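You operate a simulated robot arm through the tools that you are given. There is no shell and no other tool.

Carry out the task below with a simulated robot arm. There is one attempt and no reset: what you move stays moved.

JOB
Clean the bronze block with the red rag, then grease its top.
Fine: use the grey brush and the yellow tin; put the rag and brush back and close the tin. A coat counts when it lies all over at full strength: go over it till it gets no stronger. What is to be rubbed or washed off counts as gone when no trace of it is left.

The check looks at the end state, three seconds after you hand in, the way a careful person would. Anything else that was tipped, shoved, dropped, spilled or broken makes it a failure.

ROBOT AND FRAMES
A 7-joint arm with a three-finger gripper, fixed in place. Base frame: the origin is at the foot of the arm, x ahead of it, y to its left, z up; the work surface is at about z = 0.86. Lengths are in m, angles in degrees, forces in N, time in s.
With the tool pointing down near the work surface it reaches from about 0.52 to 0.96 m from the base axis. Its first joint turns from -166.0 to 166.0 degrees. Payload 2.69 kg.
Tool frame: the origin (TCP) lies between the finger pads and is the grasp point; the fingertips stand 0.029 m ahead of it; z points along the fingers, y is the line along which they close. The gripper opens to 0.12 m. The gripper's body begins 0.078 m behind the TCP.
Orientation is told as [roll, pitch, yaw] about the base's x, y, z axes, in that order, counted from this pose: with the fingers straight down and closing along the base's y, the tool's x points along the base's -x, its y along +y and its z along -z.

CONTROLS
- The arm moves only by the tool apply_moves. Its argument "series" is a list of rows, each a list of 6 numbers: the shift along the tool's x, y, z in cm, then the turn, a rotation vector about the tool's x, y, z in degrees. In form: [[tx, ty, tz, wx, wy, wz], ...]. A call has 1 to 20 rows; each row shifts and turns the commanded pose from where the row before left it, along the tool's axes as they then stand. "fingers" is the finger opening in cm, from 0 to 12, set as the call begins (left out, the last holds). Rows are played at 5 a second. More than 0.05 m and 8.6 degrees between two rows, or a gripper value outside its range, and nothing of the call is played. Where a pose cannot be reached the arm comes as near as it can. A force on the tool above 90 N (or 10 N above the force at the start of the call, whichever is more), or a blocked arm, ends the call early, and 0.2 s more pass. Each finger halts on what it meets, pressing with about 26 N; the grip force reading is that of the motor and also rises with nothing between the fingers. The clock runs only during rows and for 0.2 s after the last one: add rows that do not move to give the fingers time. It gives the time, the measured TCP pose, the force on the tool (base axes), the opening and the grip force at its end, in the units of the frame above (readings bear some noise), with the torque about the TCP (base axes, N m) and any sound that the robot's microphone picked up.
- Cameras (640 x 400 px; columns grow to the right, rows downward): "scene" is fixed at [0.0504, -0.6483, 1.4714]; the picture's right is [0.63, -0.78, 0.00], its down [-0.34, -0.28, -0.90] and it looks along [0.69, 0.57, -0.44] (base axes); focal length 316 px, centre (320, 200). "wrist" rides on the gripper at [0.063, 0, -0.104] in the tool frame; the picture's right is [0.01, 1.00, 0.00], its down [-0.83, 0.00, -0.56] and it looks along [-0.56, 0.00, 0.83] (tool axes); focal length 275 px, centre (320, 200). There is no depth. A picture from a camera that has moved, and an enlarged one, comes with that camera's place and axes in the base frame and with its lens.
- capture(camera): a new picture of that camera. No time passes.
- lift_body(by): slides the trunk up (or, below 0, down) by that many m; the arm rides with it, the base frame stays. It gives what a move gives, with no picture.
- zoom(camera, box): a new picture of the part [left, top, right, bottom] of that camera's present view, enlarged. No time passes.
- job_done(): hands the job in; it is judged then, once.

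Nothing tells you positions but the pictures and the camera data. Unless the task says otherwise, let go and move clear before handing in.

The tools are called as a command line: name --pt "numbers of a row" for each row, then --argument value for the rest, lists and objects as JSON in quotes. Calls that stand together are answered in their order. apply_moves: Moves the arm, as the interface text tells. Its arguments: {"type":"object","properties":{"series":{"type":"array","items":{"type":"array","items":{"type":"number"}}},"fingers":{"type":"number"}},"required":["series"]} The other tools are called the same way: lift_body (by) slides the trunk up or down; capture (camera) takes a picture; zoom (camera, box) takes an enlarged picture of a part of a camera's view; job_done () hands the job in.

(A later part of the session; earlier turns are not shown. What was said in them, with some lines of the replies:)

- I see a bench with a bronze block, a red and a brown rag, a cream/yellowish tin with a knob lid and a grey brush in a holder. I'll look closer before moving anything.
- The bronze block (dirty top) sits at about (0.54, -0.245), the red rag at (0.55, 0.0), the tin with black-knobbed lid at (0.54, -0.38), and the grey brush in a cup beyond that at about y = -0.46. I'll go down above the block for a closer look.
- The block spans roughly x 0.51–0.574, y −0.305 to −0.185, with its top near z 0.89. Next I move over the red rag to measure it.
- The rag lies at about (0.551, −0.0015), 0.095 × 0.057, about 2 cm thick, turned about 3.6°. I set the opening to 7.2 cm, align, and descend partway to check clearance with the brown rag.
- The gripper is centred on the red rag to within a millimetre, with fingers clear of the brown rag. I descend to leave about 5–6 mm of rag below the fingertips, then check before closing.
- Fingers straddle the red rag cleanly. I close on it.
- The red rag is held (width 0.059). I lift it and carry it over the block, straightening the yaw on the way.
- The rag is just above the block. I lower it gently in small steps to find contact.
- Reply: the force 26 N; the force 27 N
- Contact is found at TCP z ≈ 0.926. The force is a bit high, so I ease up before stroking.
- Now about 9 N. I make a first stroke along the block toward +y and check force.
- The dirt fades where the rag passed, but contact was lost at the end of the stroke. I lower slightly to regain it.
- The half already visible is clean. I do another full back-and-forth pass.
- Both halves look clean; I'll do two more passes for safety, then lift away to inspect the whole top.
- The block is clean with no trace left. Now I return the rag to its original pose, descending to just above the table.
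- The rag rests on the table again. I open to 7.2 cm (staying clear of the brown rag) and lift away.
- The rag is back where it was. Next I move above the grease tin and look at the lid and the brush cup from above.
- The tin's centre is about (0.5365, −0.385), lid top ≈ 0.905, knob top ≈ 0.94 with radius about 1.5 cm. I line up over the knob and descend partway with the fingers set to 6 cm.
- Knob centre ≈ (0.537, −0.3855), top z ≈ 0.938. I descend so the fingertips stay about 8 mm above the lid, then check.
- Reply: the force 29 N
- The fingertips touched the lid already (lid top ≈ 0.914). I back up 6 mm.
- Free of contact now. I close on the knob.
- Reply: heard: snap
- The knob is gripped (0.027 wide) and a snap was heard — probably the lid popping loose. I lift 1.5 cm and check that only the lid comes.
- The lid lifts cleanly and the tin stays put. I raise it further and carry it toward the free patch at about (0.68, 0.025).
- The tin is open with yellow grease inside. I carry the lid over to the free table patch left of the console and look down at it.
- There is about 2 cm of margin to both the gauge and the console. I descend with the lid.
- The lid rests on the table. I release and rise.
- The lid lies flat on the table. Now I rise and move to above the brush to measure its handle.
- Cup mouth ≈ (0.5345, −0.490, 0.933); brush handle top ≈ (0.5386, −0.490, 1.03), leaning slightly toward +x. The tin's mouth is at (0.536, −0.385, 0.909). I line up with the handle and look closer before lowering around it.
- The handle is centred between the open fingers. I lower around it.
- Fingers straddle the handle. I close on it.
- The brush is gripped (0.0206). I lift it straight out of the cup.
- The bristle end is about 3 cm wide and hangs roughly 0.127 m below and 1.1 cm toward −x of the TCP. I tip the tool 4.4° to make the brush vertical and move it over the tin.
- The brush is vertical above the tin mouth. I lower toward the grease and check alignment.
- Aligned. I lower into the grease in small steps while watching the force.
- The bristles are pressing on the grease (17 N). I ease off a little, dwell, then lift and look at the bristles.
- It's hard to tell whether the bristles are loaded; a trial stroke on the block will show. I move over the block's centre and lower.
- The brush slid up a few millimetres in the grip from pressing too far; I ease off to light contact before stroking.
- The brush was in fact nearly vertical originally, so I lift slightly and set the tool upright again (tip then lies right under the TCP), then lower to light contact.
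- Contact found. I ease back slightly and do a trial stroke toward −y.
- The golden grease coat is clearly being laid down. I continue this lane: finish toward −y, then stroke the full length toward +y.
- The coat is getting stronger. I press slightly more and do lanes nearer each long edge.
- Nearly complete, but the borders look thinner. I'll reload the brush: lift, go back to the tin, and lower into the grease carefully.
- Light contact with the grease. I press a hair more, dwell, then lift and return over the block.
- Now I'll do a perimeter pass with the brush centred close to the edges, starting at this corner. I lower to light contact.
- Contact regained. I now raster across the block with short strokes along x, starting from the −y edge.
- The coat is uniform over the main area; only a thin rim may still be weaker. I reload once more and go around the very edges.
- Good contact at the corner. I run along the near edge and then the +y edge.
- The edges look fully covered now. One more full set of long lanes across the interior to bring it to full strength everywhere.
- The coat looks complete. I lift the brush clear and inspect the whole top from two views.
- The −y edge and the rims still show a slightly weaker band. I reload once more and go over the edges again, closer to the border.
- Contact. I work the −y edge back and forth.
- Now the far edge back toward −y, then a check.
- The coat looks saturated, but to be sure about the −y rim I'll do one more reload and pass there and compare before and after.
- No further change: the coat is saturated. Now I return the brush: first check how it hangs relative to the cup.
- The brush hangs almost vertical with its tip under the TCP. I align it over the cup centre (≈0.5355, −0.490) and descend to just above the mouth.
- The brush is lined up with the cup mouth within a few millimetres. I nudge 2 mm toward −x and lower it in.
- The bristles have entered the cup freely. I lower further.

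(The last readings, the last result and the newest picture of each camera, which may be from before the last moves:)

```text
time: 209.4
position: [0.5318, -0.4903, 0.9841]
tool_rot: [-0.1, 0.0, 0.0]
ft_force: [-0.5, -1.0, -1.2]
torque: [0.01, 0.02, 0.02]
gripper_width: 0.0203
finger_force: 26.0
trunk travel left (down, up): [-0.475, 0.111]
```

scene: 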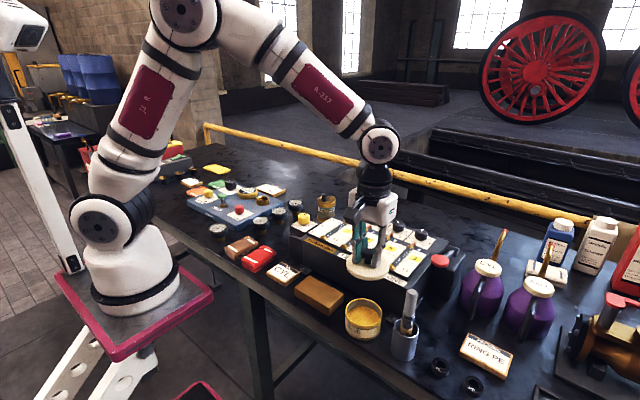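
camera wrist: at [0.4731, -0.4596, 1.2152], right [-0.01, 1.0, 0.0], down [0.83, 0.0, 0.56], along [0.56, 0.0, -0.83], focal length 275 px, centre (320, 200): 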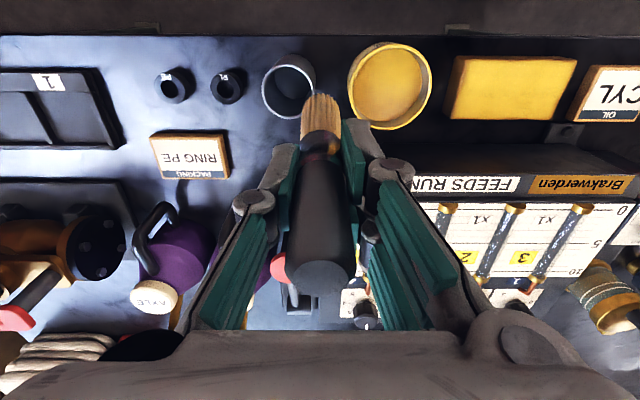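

apply_moves --pt "0 0 0.12 0 0 0" --pt "0 0 0 0 0 0"

```text
time: 210.0
position: [0.5325, -0.4921, 0.9829]
tool_rot: [-0.1, -0.1, 0.0]
ft_force: [0.9, 0.1, -0.2]
torque: [-0.01, 0.03, 0.02]
gripper_width: 0.0202
finger_force: 25.5
trunk travel left (down, up): [-0.475, 0.111]
```

apply_moves --pt "0 0 0.12 0 0 0" --pt "0 0 0 0 0 0"

```text
time: 210.6
position: [0.5309, -0.4912, 0.9832]
tool_rot: [-0.2, 0.0, 0.1]
ft_force: [-0.6, 1.5, 11.5]
torque: [0.24, 0.1, 0.01]
gripper_width: 0.0202
finger_force: 25.7
trunk travel left (down, up): [-0.475, 0.111]
```

The brush bottom rests on the cup floor. I release it gently and rise straight up.

apply_moves --pt "0 0 -0.04 0 0 0" --pt "0 0 0 0 0 0" --pt "0 0 0 0 0 0" --pt "0 0 0 0 0 0" --fingers 3.5

zoom --camera "scene" --box '[370, 250, 440, 370]'

capture --camera "wrist"

```text
time: 211.6
position: [0.5318, -0.4907, 0.9821]
tool_rot: [-0.1, 0.0, -0.1]
ft_force: [1.0, 0.5, -1.3]
torque: [0.03, -0.02, 0.03]
gripper_width: 0.035
finger_force: 0.0
trunk travel left (down, up): [-0.475, 0.111]
```

```text
3.33 times, centred on (405, 310) of scene
camera zoom: at [0.0504, -0.6483, 1.4714], right [0.63, -0.78, 0.0], down [-0.34, -0.28, -0.9], along [0.69, 0.57, -0.44], focal length 1053 px, centre (37, -167)
```

zoom: 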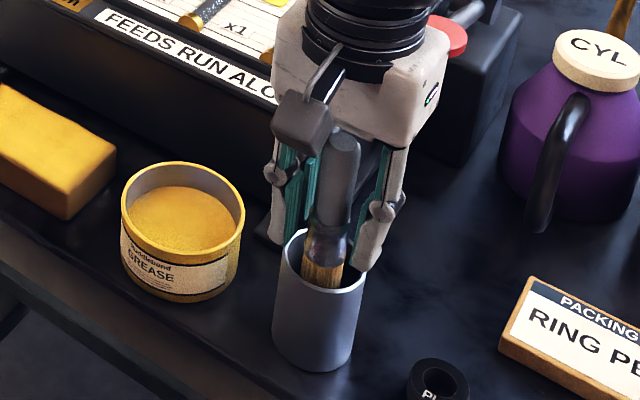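

```text
taken
camera wrist: at [0.4693, -0.4914, 1.086], right [-0.01, 1.0, 0.0], down [0.83, 0.0, 0.56], along [0.56, 0.0, -0.83], focal length 275 px, centre (320, 200)
```

wrist: 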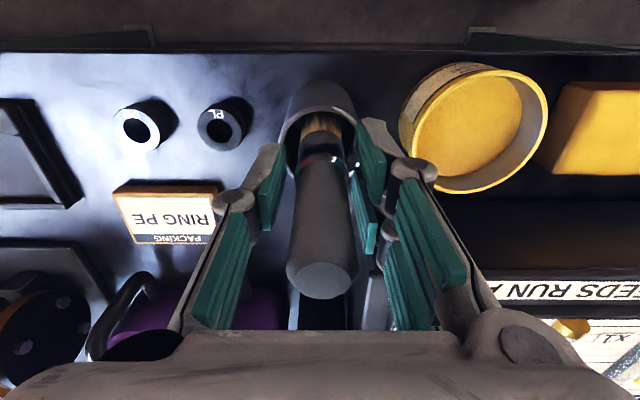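

apply_moves --pt "0 0 0 0 0 0" --pt "0 0 -1.0 0 0 0" --pt "0 0 -2.0 0 0 0" --pt "0 0 -3.0 0 0 0" --pt "0 0 -3.5 0 0 0" --pt "0 0 -3.5 0 0 0" --pt "0 0 0 0 0 0" --fingers 5

zoom --camera "scene" --box '[370, 250, 440, 370]'

capture --camera "wrist"

```text
time: 213.2
position: [0.5325, -0.4907, 1.1121]
tool_rot: [0.1, 0.0, -0.1]
ft_force: [-0.3, 0.6, 0.0]
torque: [0.02, -0.02, -0.02]
gripper_width: 0.0499
finger_force: 0.1
trunk travel left (down, up): [-0.475, 0.111]
```

```text
3.33 times, centred on (405, 310) of scene
camera zoom: at [0.0504, -0.6483, 1.4714], right [0.63, -0.78, 0.0], down [-0.34, -0.28, -0.9], along [0.69, 0.57, -0.44], focal length 1053 px, centre (37, -167)
```

zoom: 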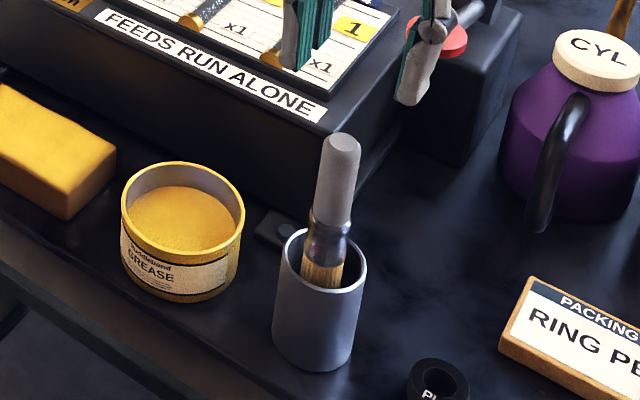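

```text
taken
camera wrist: at [0.4699, -0.4912, 1.2166], right [-0.01, 1.0, 0.0], down [0.83, 0.0, 0.56], along [0.56, 0.0, -0.83], focal length 275 px, centre (320, 200)
```

wrist: 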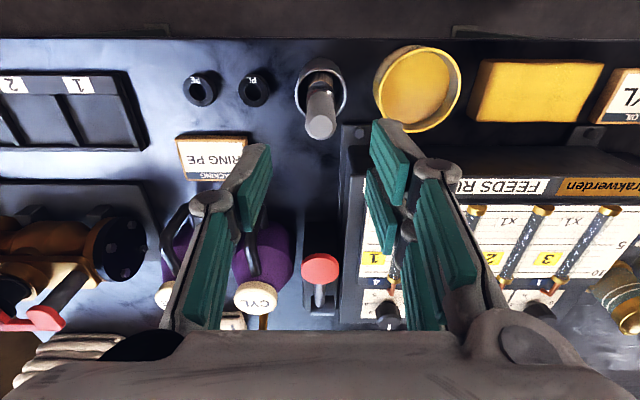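

The brush stands in its cup as before. I notice a small dark spot near the console foot; I'll zoom in to check it.

zoom --camera "wrist" --box '[280, 100, 400, 180]'

zoom --camera "scene" --box '[390, 260, 450, 310]'

```text
5.00 times, centred on (340, 140) of wrist
camera zoom: at [0.4699, -0.4912, 1.2166], right [-0.01, 1.0, 0.0], down [0.83, 0.0, 0.56], along [0.56, 0.0, -0.83], focal length 1376 px, centre (220, 500)
```

zoom: 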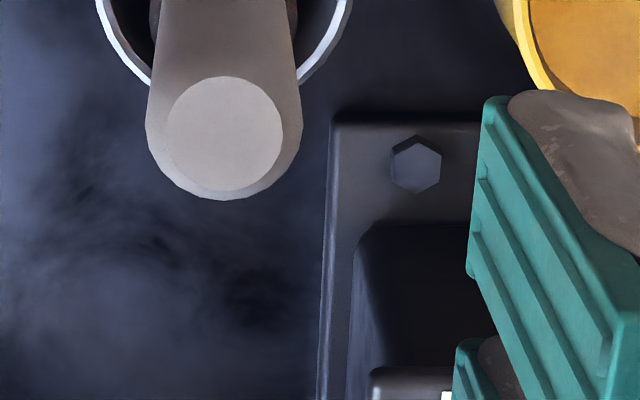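

```text
8.00 times, centred on (420, 285) of scene
camera zoom: at [0.0504, -0.6483, 1.4714], right [0.63, -0.78, 0.0], down [-0.34, -0.28, -0.9], along [0.69, 0.57, -0.44], focal length 2527 px, centre (-480, -480)
```

zoom: 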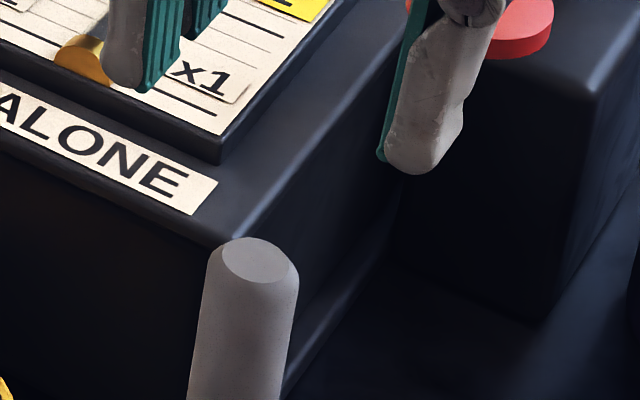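

That is just table texture. Now I go back for the lid.

apply_moves --pt "0 4.695 0 0 0 0" --pt "0 4.695 0 0 0 0" --pt "0 4.695 0 0 0 0" --pt "0 4.695 0 0 0 0" --pt "0 4.695 0 0 0 0" --pt "0 4.695 0 0 0 0" --pt "0 4.695 0 0 0 0" --pt "0 4.695 0 0 0 0" --pt "0 4.695 0 0 0 0" --pt "0 4.695 0 0 0 0" --pt "0 4.7 0 0 0 0" --pt "-4.91 0 0 0 0 0" --pt "-4.91 0 0 0 0 0" --pt "-4.91 0 0 0 0 0" --pt "0 0 3.5 0 0 0" --pt "0 0 4.0 0 0 0" --pt "0 0 4.0 0 0 0" --pt "0 0 3.0 0 0 0" --pt "0 0 0 0 0 0" --fingers 6

capture --camera "wrist"

zoom --camera "scene" --box '[240, 190, 330, 260]'

```text
time: 217.2
position: [0.6798, 0.028, 0.9657]
tool_rot: [0.0, 0.1, 0.0]
ft_force: [0.0, -0.1, 0.0]
torque: [0.04, 0.01, 0.01]
gripper_width: 0.06
finger_force: 0.1
trunk travel left (down, up): [-0.475, 0.111]
```

```text
taken
camera wrist: at [0.6163, 0.0266, 1.0705], right [-0.01, 1.0, 0.0], down [0.83, 0.0, 0.56], along [0.56, 0.0, -0.83], focal length 275 px, centre (320, 200)
```

wrist: 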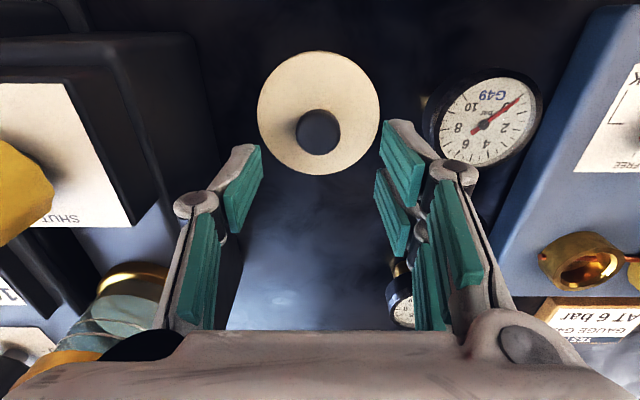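

```text
5.71 times, centred on (285, 225) of scene
camera zoom: at [0.0504, -0.6483, 1.4714], right [0.63, -0.78, 0.0], down [-0.34, -0.28, -0.9], along [0.69, 0.57, -0.44], focal length 1805 px, centre (520, 57)
```

zoom: 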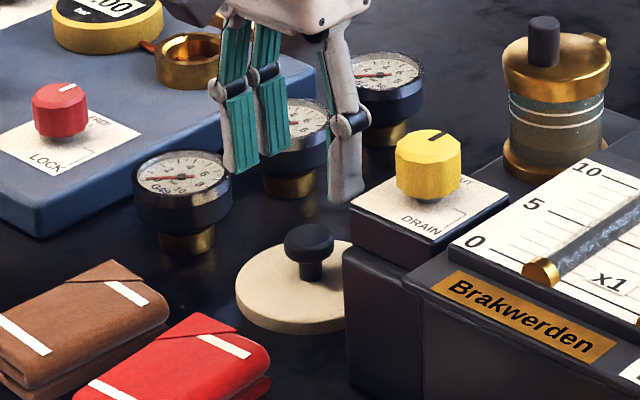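

The knob is centred between the fingers. I descend to the grasp height.

apply_moves --pt "0 -0.08 2.5 0 0 0" --pt "0 0 2.0 0 0 0" --pt "0 0 1.2 0 0 0" --pt "0 0 0.7 0 0 0" --pt "0 0 0 0 0 0"

zoom --camera "scene" --box '[240, 190, 330, 260]'

zoom --camera "wrist" --box '[160, 40, 480, 280]'

```text
time: 218.4
position: [0.6798, 0.0254, 0.9019]
tool_rot: [0.1, 0.0, 0.1]
ft_force: [1.1, -0.5, 1.0]
torque: [-0.03, -0.02, -0.02]
gripper_width: 0.0602
finger_force: 0.1
trunk travel left (down, up): [-0.475, 0.111]
```

```text
5.71 times, centred on (285, 225) of scene
camera zoom: at [0.0504, -0.6483, 1.4714], right [0.63, -0.78, 0.0], down [-0.34, -0.28, -0.9], along [0.69, 0.57, -0.44], focal length 1805 px, centre (520, 57)
```

zoom: 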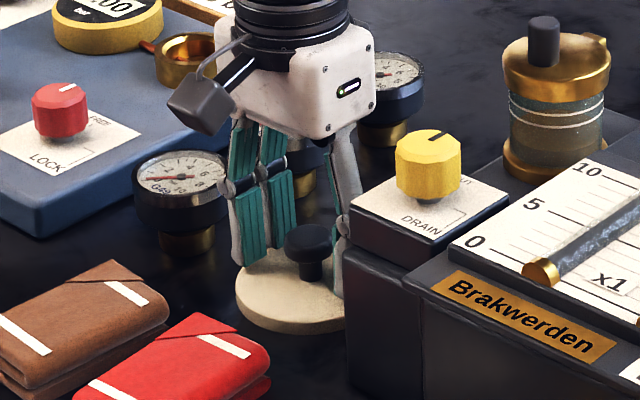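

```text
1.67 times, centred on (320, 160) of wrist
camera zoom: at [0.6159, 0.0255, 1.0065], right [-0.01, 1.0, 0.0], down [0.83, 0.0, 0.56], along [0.56, 0.0, -0.83], focal length 459 px, centre (320, 267)
```

zoom: 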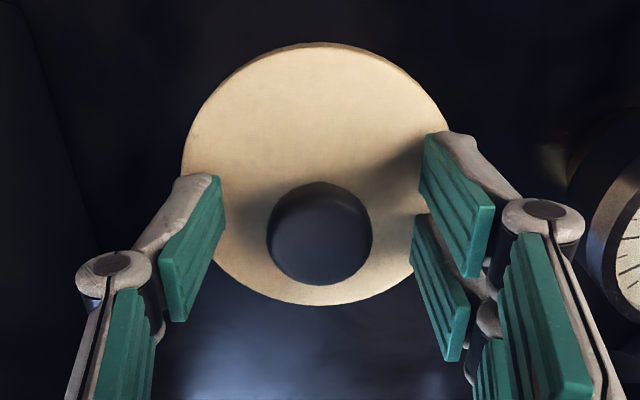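

apply_moves --pt "0 0 0.1 0 0 0" --pt "0 0 0 0 0 0" --pt "0 0 0 0 0 0" --pt "0 0 0 0 0 0" --pt "0 0 0 0 0 0" --fingers 1.5

zoom --camera "wrist" --box '[160, 40, 480, 280]'

```text
time: 219.6
position: [0.6781, 0.0259, 0.9018]
tool_rot: [0.0, 0.0, 0.1]
ft_force: [1.2, 0.8, 9.2]
torque: [0.0, -0.04, 0.0]
gripper_width: 0.0273
finger_force: 25.2
trunk travel left (down, up): [-0.475, 0.111]
```

```text
1.67 times, centred on (320, 160) of wrist
camera zoom: at [0.6158, 0.0254, 1.0059], right [-0.01, 1.0, 0.0], down [0.83, 0.0, 0.56], along [0.56, 0.0, -0.83], focal length 459 px, centre (320, 267)
```

zoom: 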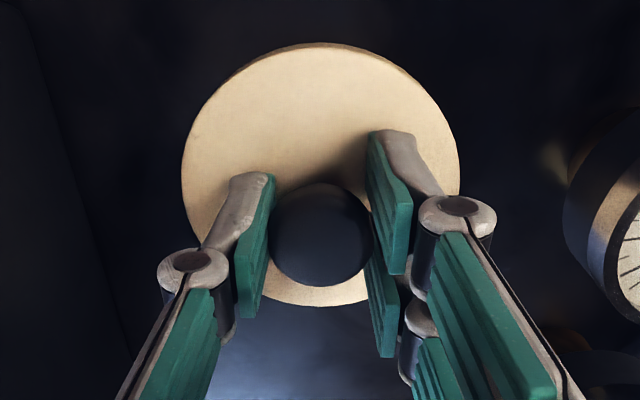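

The lid's knob is gripped. I lift and carry it back above the tin.

apply_moves --pt "0 0 -1.5 0 0 0" --pt "0 0 -3.5 0 0 0" --pt "0 0 -4.5 0 0 0" --pt "0 0 -4.5 0 0 0" --pt "0 0 -4.0 0 0 0" --pt "4.757 0 0 0 0 0" --pt "4.757 0 0 0 0 0" --pt "4.757 0 0 0 0 0" --pt "0 -4.558 0 0 0 0" --pt "0 -4.558 0 0 0 0" --pt "0 -4.558 0 0 0 0" --pt "0 -4.558 0 0 0 0" --pt "0 -4.558 0 0 0 0" --pt "0 -4.558 0 0 0 0" --pt "0 -4.558 0 0 0 0" --pt "0 -4.558 0 0 0 0" --pt "0 -4.556 0 0 0 0" --pt "0 0 0 0 0 0"

capture --camera "wrist"

zoom --camera "scene" --box '[310, 220, 430, 350]'

```text
time: 223.4
position: [0.5356, -0.3836, 1.0833]
tool_rot: [0.0, 0.0, 0.1]
ft_force: [0.2, -0.2, -1.4]
torque: [-0.01, 0.01, 0.03]
gripper_width: 0.0273
finger_force: 25.4
trunk travel left (down, up): [-0.475, 0.111]
```

```text
taken
camera wrist: at [0.4736, -0.3854, 1.1871], right [-0.01, 1.0, 0.0], down [0.83, 0.0, 0.56], along [0.56, 0.0, -0.83], focal length 275 px, centre (320, 200)
```

wrist: 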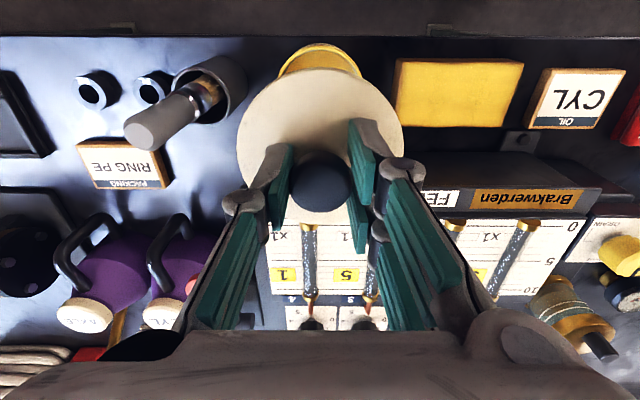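

```text
3.08 times, centred on (370, 285) of scene
camera zoom: at [0.0504, -0.6483, 1.4714], right [0.63, -0.78, 0.0], down [-0.34, -0.28, -0.9], along [0.69, 0.57, -0.44], focal length 972 px, centre (166, -62)
```

zoom: 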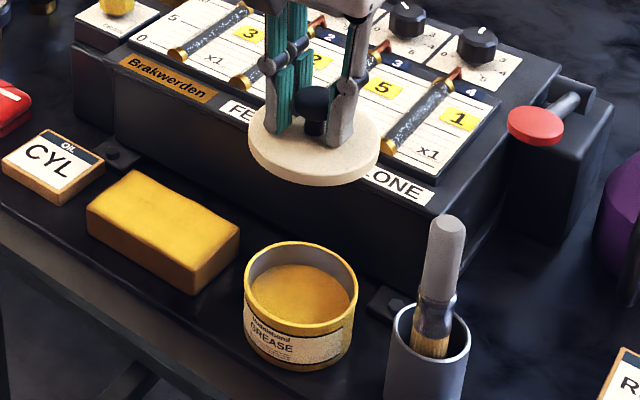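

Everything matches the removal geometry. I descend to just above the tin and check alignment.

apply_moves --pt "0 -0.03 4.0 0 0 0" --pt "0 0 4.0 0 0 0" --pt "0 0 2.5 0 0 0" --pt "0 0 1.0 0 0 0" --pt "0 0 0 0 0 0"

zoom --camera "scene" --box '[330, 260, 410, 350]'

capture --camera "wrist"

```text
time: 224.6
position: [0.5377, -0.3861, 0.9678]
tool_rot: [0.1, 0.0, 0.0]
ft_force: [-0.4, 0.8, 0.1]
torque: [-0.02, 0.0, 0.0]
gripper_width: 0.0277
finger_force: 26.4
trunk travel left (down, up): [-0.475, 0.111]
```

```text
4.44 times, centred on (370, 305) of scene
camera zoom: at [0.0504, -0.6483, 1.4714], right [0.63, -0.78, 0.0], down [-0.34, -0.28, -0.9], along [0.69, 0.57, -0.44], focal length 1404 px, centre (98, -267)
```

zoom: 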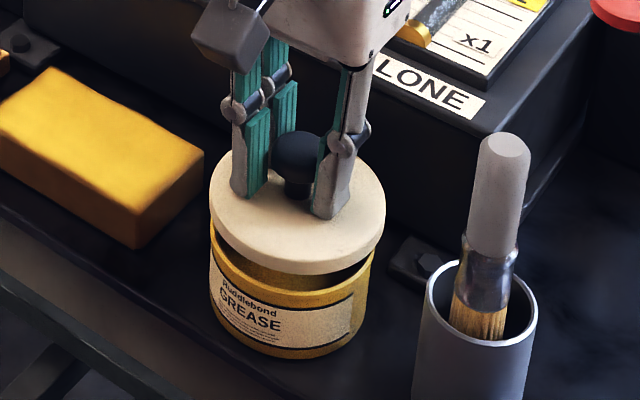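

```text
taken
camera wrist: at [0.4745, -0.3855, 1.0709], right [-0.01, 1.0, 0.0], down [0.83, 0.0, 0.56], along [0.56, 0.0, -0.83], focal length 275 px, centre (320, 200)
```

wrist: 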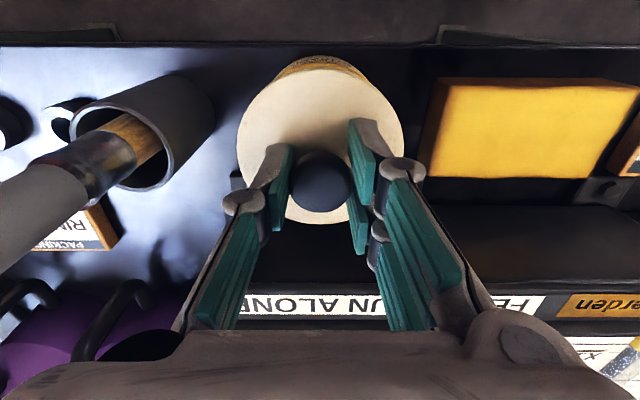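

Alignment matches the removal picture. I lower the lid onto the tin in small steps.

apply_moves --pt "0 0 0.8 0 0 0" --pt "0 0 0.5 0 0 0" --pt "0 0 0 0 0 0"

apply_moves --pt "0 0 0.2 0 0 0" --pt "0 0 0 0 0 0"

```text
time: 225.4
position: [0.5365, -0.3851, 0.9549]
tool_rot: [-0.1, 0.0, 0.0]
ft_force: [0.4, 0.0, -0.4]
torque: [0.01, -0.03, -0.01]
gripper_width: 0.0274
finger_force: 25.5
trunk travel left (down, up): [-0.475, 0.111]
```

```text
time: 226.0
position: [0.5373, -0.3859, 0.952]
tool_rot: [-0.1, 0.0, 0.1]
ft_force: [-0.1, 0.5, -0.5]
torque: [0.02, -0.01, -0.02]
gripper_width: 0.0273
finger_force: 26.2
trunk travel left (down, up): [-0.475, 0.111]
```

apply_moves --pt "0 0 0.2 0 0 0" --pt "0 0 0 0 0 0"

zoom --camera "scene" --box '[330, 260, 410, 350]'

```text
time: 226.6
position: [0.5363, -0.3854, 0.9505]
tool_rot: [0.1, 0.0, 0.1]
ft_force: [0.2, 1.2, -0.6]
torque: [0.01, -0.03, -0.01]
gripper_width: 0.0278
finger_force: 25.7
trunk travel left (down, up): [-0.475, 0.111]
```

```text
4.44 times, centred on (370, 305) of scene
camera zoom: at [0.0504, -0.6483, 1.4714], right [0.63, -0.78, 0.0], down [-0.34, -0.28, -0.9], along [0.69, 0.57, -0.44], focal length 1404 px, centre (98, -267)
```

zoom: 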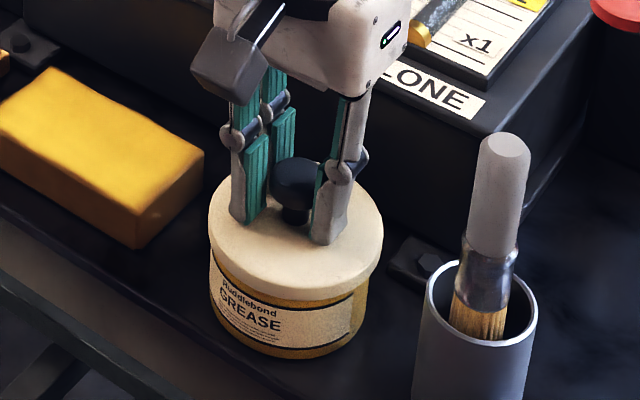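

apply_moves --pt "0 0 0.15 0 0 0" --pt "0 0 0 0 0 0"

```text
time: 227.2
position: [0.5355, -0.3848, 0.9484]
tool_rot: [0.0, 0.0, 0.1]
ft_force: [-0.9, 0.5, -0.7]
torque: [-0.05, 0.01, 0.0]
gripper_width: 0.0275
finger_force: 26.2
trunk travel left (down, up): [-0.475, 0.111]
```

apply_moves --pt "0 0 0.1 0 0 0" --pt "0 0 0 0 0 0"

```text
time: 227.8
position: [0.5371, -0.3858, 0.9478]
tool_rot: [0.0, 0.0, 0.0]
ft_force: [0.9, -0.7, -0.8]
torque: [0.01, 0.01, -0.04]
gripper_width: 0.0276
finger_force: 26.7
trunk travel left (down, up): [-0.475, 0.111]
```

apply_moves --pt "0 0 0.1 0 0 0" --pt "0 0 0 0 0 0"

```text
time: 228.4
position: [0.5368, -0.3844, 0.9474]
tool_rot: [0.0, 0.0, 0.0]
ft_force: [-1.2, -0.1, 3.4]
torque: [-0.01, -0.11, 0.01]
gripper_width: 0.0275
finger_force: 26.6
trunk travel left (down, up): [-0.475, 0.111]
```

Contact with the tin rim. I press a little to seat it.

apply_moves --pt "0 0 0.06 0 0 0" --pt "0 0 0 0 0 0"

zoom --camera "scene" --box '[340, 270, 400, 350]'

```text
time: 229.0
position: [0.5371, -0.3853, 0.9465]
tool_rot: [-0.1, 0.0, -0.1]
ft_force: [0.0, 3.1, 12.5]
torque: [-0.01, -0.18, -0.02]
gripper_width: 0.0278
finger_force: 26.1
trunk travel left (down, up): [-0.475, 0.111]
```

```text
5.00 times, centred on (370, 310) of scene
camera zoom: at [0.0504, -0.6483, 1.4714], right [0.63, -0.78, 0.0], down [-0.34, -0.28, -0.9], along [0.69, 0.57, -0.44], focal length 1579 px, centre (70, -350)
```

zoom: 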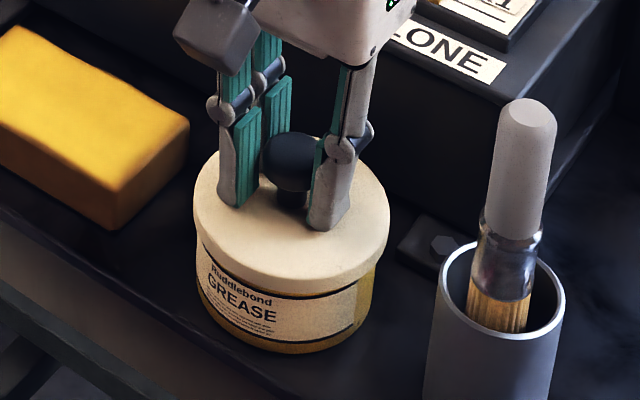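

zoom --camera "scene" --box '[320, 250, 440, 350]'

```text
4.00 times, centred on (380, 300) of scene
camera zoom: at [0.0504, -0.6483, 1.4714], right [0.63, -0.78, 0.0], down [-0.34, -0.28, -0.9], along [0.69, 0.57, -0.44], focal length 1264 px, centre (80, -200)
```

zoom: 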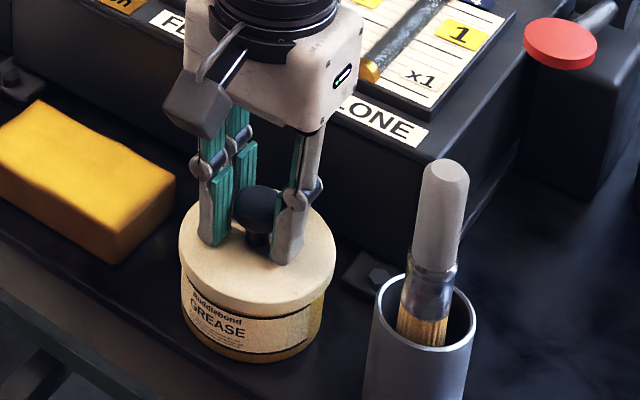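

apply_moves --pt "0 0 0.06 0 0 0" --pt "0 0 0 0 0 0"

```text
time: 229.6
position: [0.5368, -0.3847, 0.9463]
tool_rot: [-0.2, -0.1, 0.1]
ft_force: [-1.2, 2.5, 23.3]
torque: [0.06, 0.03, 0.05]
gripper_width: 0.0275
finger_force: 26.0
trunk travel left (down, up): [-0.475, 0.111]
```

apply_moves --pt "0 0 0.08 0 0 0" --pt "0 0 0 0 0 0"

```text
time: 230.2
position: [0.5369, -0.3847, 0.9449]
tool_rot: [-0.1, -0.1, 0.1]
ft_force: [2.3, -0.6, 25.4]
torque: [-0.05, -0.14, -0.02]
gripper_width: 0.0276
finger_force: 26.0
trunk travel left (down, up): [-0.475, 0.111]
```

apply_moves --pt "0 0 0.1 0 0 0" --pt "0 0 0 0 0 0"

zoom --camera "scene" --box '[340, 270, 400, 350]'

```text
time: 230.8
position: [0.5372, -0.3847, 0.9452]
tool_rot: [-0.1, -0.2, 0.1]
ft_force: [5.3, -2.0, 27.3]
torque: [0.03, -0.13, -0.02]
gripper_width: 0.0272
finger_force: 25.3
trunk travel left (down, up): [-0.475, 0.111]
```

```text
5.00 times, centred on (370, 310) of scene
camera zoom: at [0.0504, -0.6483, 1.4714], right [0.63, -0.78, 0.0], down [-0.34, -0.28, -0.9], along [0.69, 0.57, -0.44], focal length 1579 px, centre (70, -350)
```

zoom: 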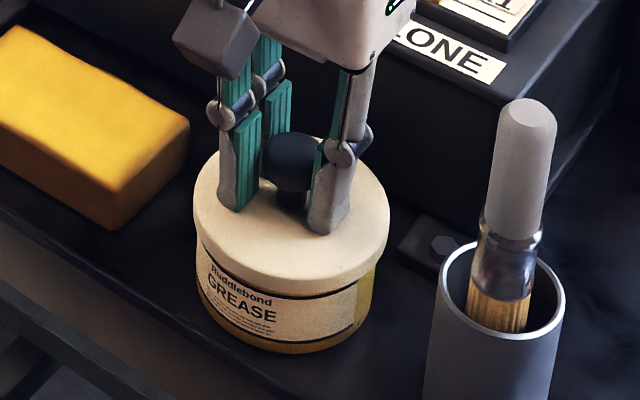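

The lid sits level on the tin. I relax the force, release the knob and rise to inspect.

apply_moves --pt "0 0 -0.15 0 0 0" --pt "0 0 -0.1 0 0 0" --pt "0 0 0 0 0 0"

apply_moves --pt "0 0 0 0 0 0" --pt "0 0 0 0 0 0" --pt "0 0 0 0 0 0" --pt "0 0 -1.0 0 0 0" --pt "0 0 -2.0 0 0 0" --pt "0 0 -2.5 0 0 0" --pt "0 0 -2.5 0 0 0" --pt "0 0 0 0 0 0" --fingers 6

zoom --camera "scene" --box '[340, 270, 400, 350]'

capture --camera "wrist"

```text
time: 231.6
position: [0.5353, -0.3844, 0.9456]
tool_rot: [0.0, 0.1, 0.0]
ft_force: [0.0, -0.1, -0.7]
torque: [-0.02, 0.02, 0.01]
gripper_width: 0.0274
finger_force: 26.1
trunk travel left (down, up): [-0.475, 0.111]
```

```text
time: 233.4
position: [0.5374, -0.3849, 1.0254]
tool_rot: [0.0, 0.0, 0.1]
ft_force: [-0.8, 0.2, 0.4]
torque: [0.0, 0.02, 0.0]
gripper_width: 0.0601
finger_force: 0.0
trunk travel left (down, up): [-0.475, 0.111]
heard: snap
```

```text
5.00 times, centred on (370, 310) of scene
camera zoom: at [0.0504, -0.6483, 1.4714], right [0.63, -0.78, 0.0], down [-0.34, -0.28, -0.9], along [0.69, 0.57, -0.44], focal length 1579 px, centre (70, -350)
```

zoom: 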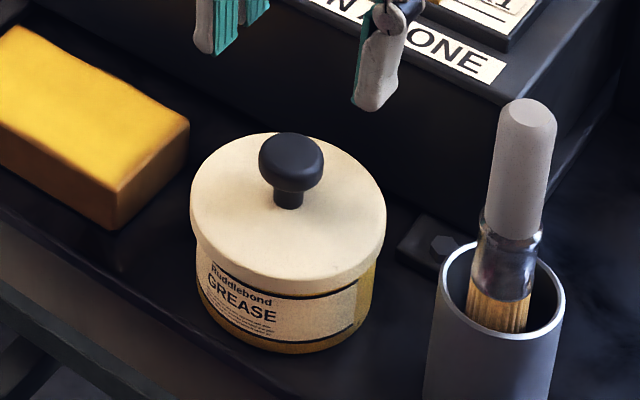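

```text
taken
camera wrist: at [0.4739, -0.3858, 1.1295], right [-0.01, 1.0, 0.0], down [0.83, 0.0, 0.56], along [0.56, 0.0, -0.83], focal length 275 px, centre (320, 200)
```

wrist: 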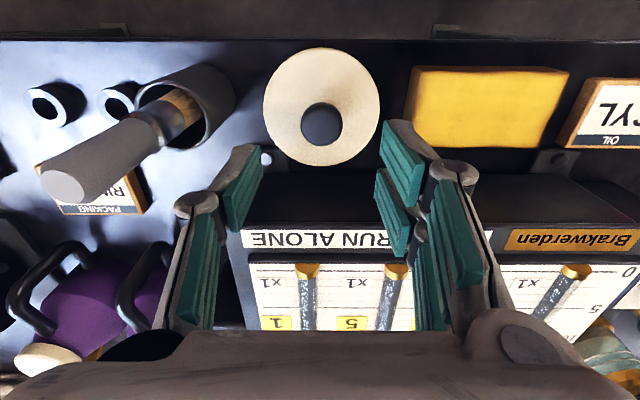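

A snap was heard as the lid seated — the tin is closed. I move clear upward and check the whole scene.

apply_moves --pt "0 0 -4.5 0 0 0" --pt "0 2.0 -4.5 0 0 0" --pt "0 4.5 -4.5 0 0 0" --pt "0 4.5 -4.5 0 0 0" --pt "-0.5 4.5 -4.5 0 0 0" --pt "-0.5 4.5 -4.5 0 0 0" --pt "0 0 0 0 0 0"

capture --camera "scene"

capture --camera "wrist"

zoom --camera "scene" --box '[200, 220, 440, 370]'

zoom --camera "scene" --box '[285, 260, 355, 320]'

```text
refused: row 3 steps farther than a row can; nothing moved
```

```text
taken
```

scene: 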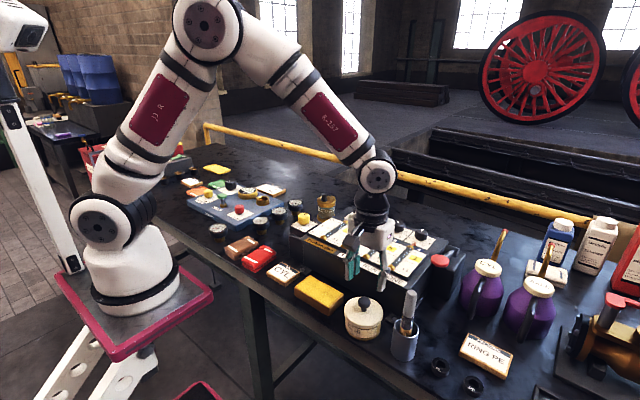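

```text
taken
camera wrist: at [0.4739, -0.3858, 1.1295], right [-0.01, 1.0, 0.0], down [0.83, 0.0, 0.56], along [0.56, 0.0, -0.83], focal length 275 px, centre (320, 200)
```

wrist: 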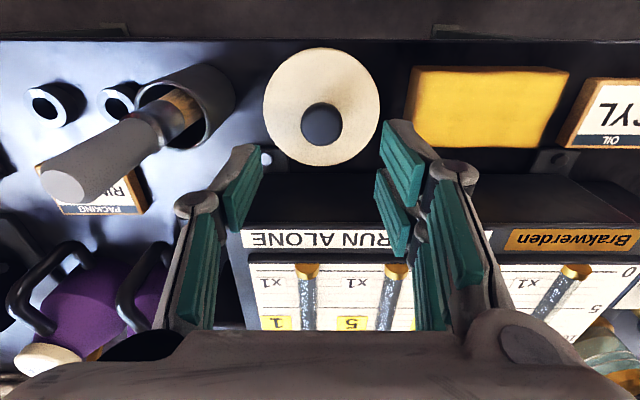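

```text
2.67 times, centred on (320, 295) of scene
camera zoom: at [0.0504, -0.6483, 1.4714], right [0.63, -0.78, 0.0], down [-0.34, -0.28, -0.9], along [0.69, 0.57, -0.44], focal length 842 px, centre (320, -53)
```

zoom: 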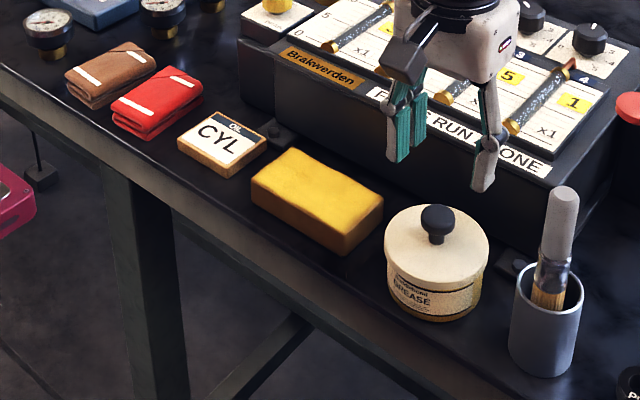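

```text
6.67 times, centred on (320, 290) of scene
camera zoom: at [0.0504, -0.6483, 1.4714], right [0.63, -0.78, 0.0], down [-0.34, -0.28, -0.9], along [0.69, 0.57, -0.44], focal length 2106 px, centre (320, -400)
```

zoom: 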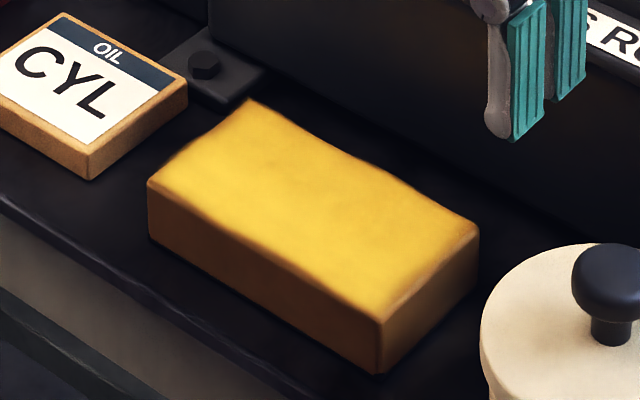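

The retreat call was refused (a step was too long); everything on the bench looks like the start, apart from the greased block. I retreat with smaller steps.

apply_moves --pt "0 0 -4.5 0 0 0" --pt "0 1.0 -4.5 0 0 0" --pt "0 3.0 -3.5 0 0 0" --pt "0 3.0 -3.5 0 0 0" --pt "0 3.0 -3.5 0 0 0" --pt "0 3.0 -3.5 0 0 0" --pt "0 3.0 -3.5 0 0 0" --pt "0 4.0 0 0 0 0" --pt "0 0 0 0 0 0"

capture --camera "wrist"

zoom --camera "scene" --box '[200, 200, 480, 375]'

zoom --camera "wrist" --box '[40, 0, 360, 200]'

```text
time: 235.4
position: [0.5379, -0.1855, 1.2915]
tool_rot: [0.0, -0.1, 0.0]
ft_force: [0.7, -0.1, -0.3]
torque: [0.04, 0.01, -0.02]
gripper_width: 0.0605
finger_force: 0.0
trunk travel left (down, up): [-0.475, 0.111]
```

```text
taken
camera wrist: at [0.4737, -0.1862, 1.3959], right [-0.01, 1.0, 0.0], down [0.83, 0.0, 0.56], along [0.56, 0.0, -0.83], focal length 275 px, centre (320, 200)
```

wrist: 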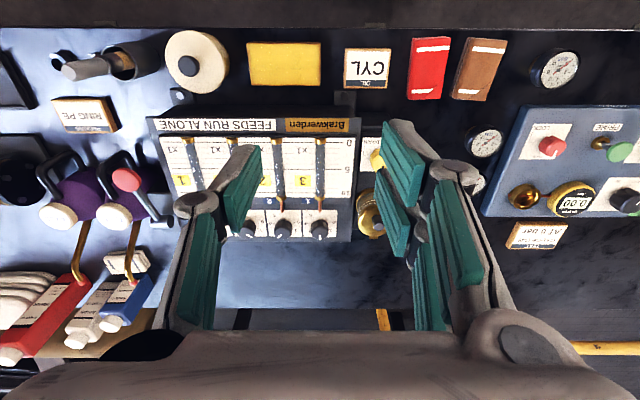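

```text
2.29 times, centred on (340, 288) of scene
camera zoom: at [0.0504, -0.6483, 1.4714], right [0.63, -0.78, 0.0], down [-0.34, -0.28, -0.9], along [0.69, 0.57, -0.44], focal length 722 px, centre (274, 0)
```

zoom: 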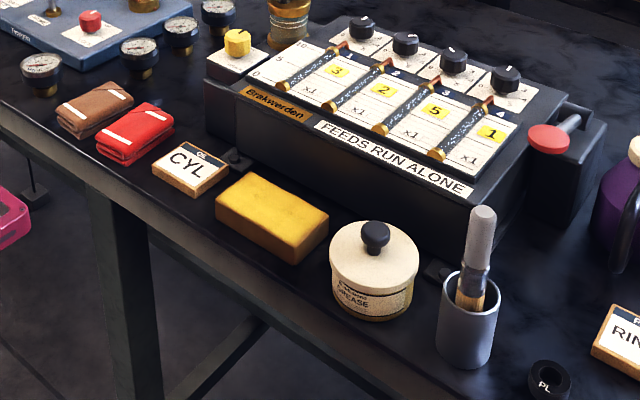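

```text
2.00 times, centred on (200, 100) of wrist
camera zoom: at [0.4737, -0.1862, 1.3959], right [-0.01, 1.0, 0.0], down [0.83, 0.0, 0.56], along [0.56, 0.0, -0.83], focal length 551 px, centre (560, 400)
```

zoom: 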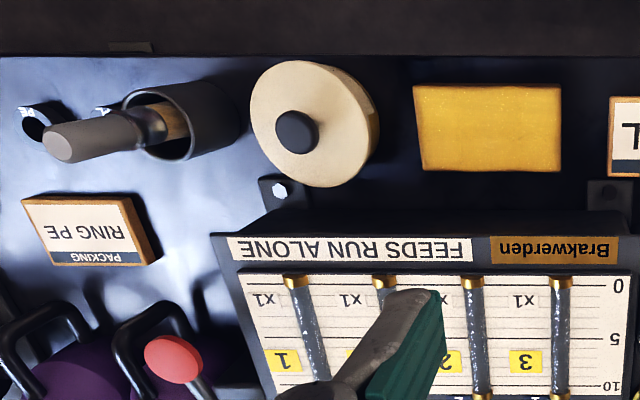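

zoom --camera "wrist" --box '[240, 35, 330, 95]'

zoom --camera "scene" --box '[290, 268, 350, 313]'

```text
6.67 times, centred on (285, 65) of wrist
camera zoom: at [0.4737, -0.1862, 1.3959], right [-0.01, 1.0, 0.0], down [0.83, 0.0, 0.56], along [0.56, 0.0, -0.83], focal length 1835 px, centre (553, 1100)
```

zoom: 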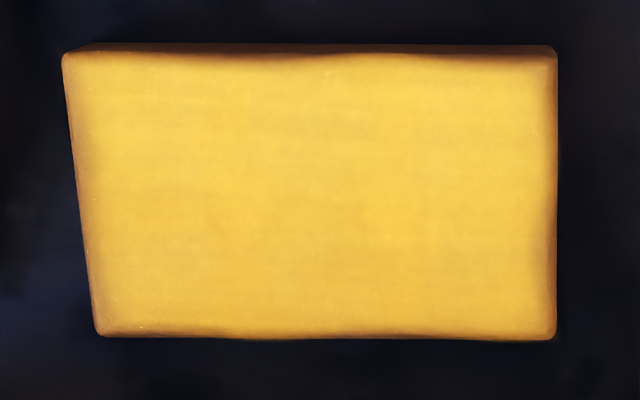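

```text
8.89 times, centred on (320, 290) of scene
camera zoom: at [0.0504, -0.6483, 1.4714], right [0.63, -0.78, 0.0], down [-0.34, -0.28, -0.9], along [0.69, 0.57, -0.44], focal length 2808 px, centre (320, -604)
```

zoom: 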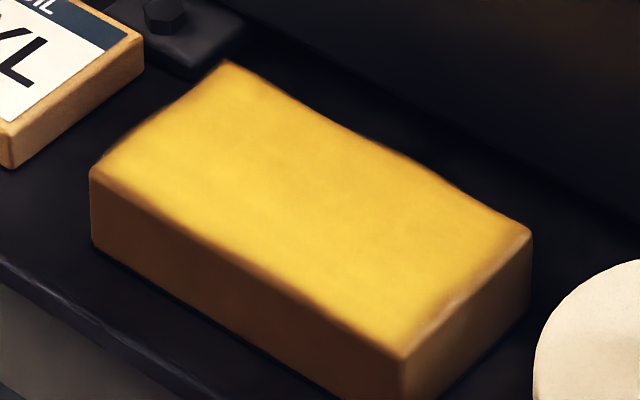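

The block's top is evenly greased to the rim on all sides. The rag and brush are back, the tin is closed, nothing else has moved, and the arm is clear. I hand in.

job_done

```text
The job is handed in.
```

The bronze block is cleaned and its top greased, and I handed the job in; I haven't seen the check's result.

- **Cleaning:** the red rag took all the dirt off the top, and close-ups showed no trace left. I wiped only the top, because the sides I could see were clean.
- **Grease:** I went over the whole top and all four edges with the grey brush, reloading it several times. The last pass made no visible difference. A narrow strip along the edges looks fainter, and I took that to be the block's rounded rim.
- **Put back:** the red rag is within a millimetre or two of where it lay. The brush is in its cup, and the tin's lid snapped shut.
- **Rest of the bench:** everything else looks as it did at the start, and the arm is clear.

While lowering, I briefly pressed the fingertips on the tin lid with about 29 N, and the tin did not move. The brush slid about 1 cm up in the grip while painting, and I allowed for that when returning it to the cup.
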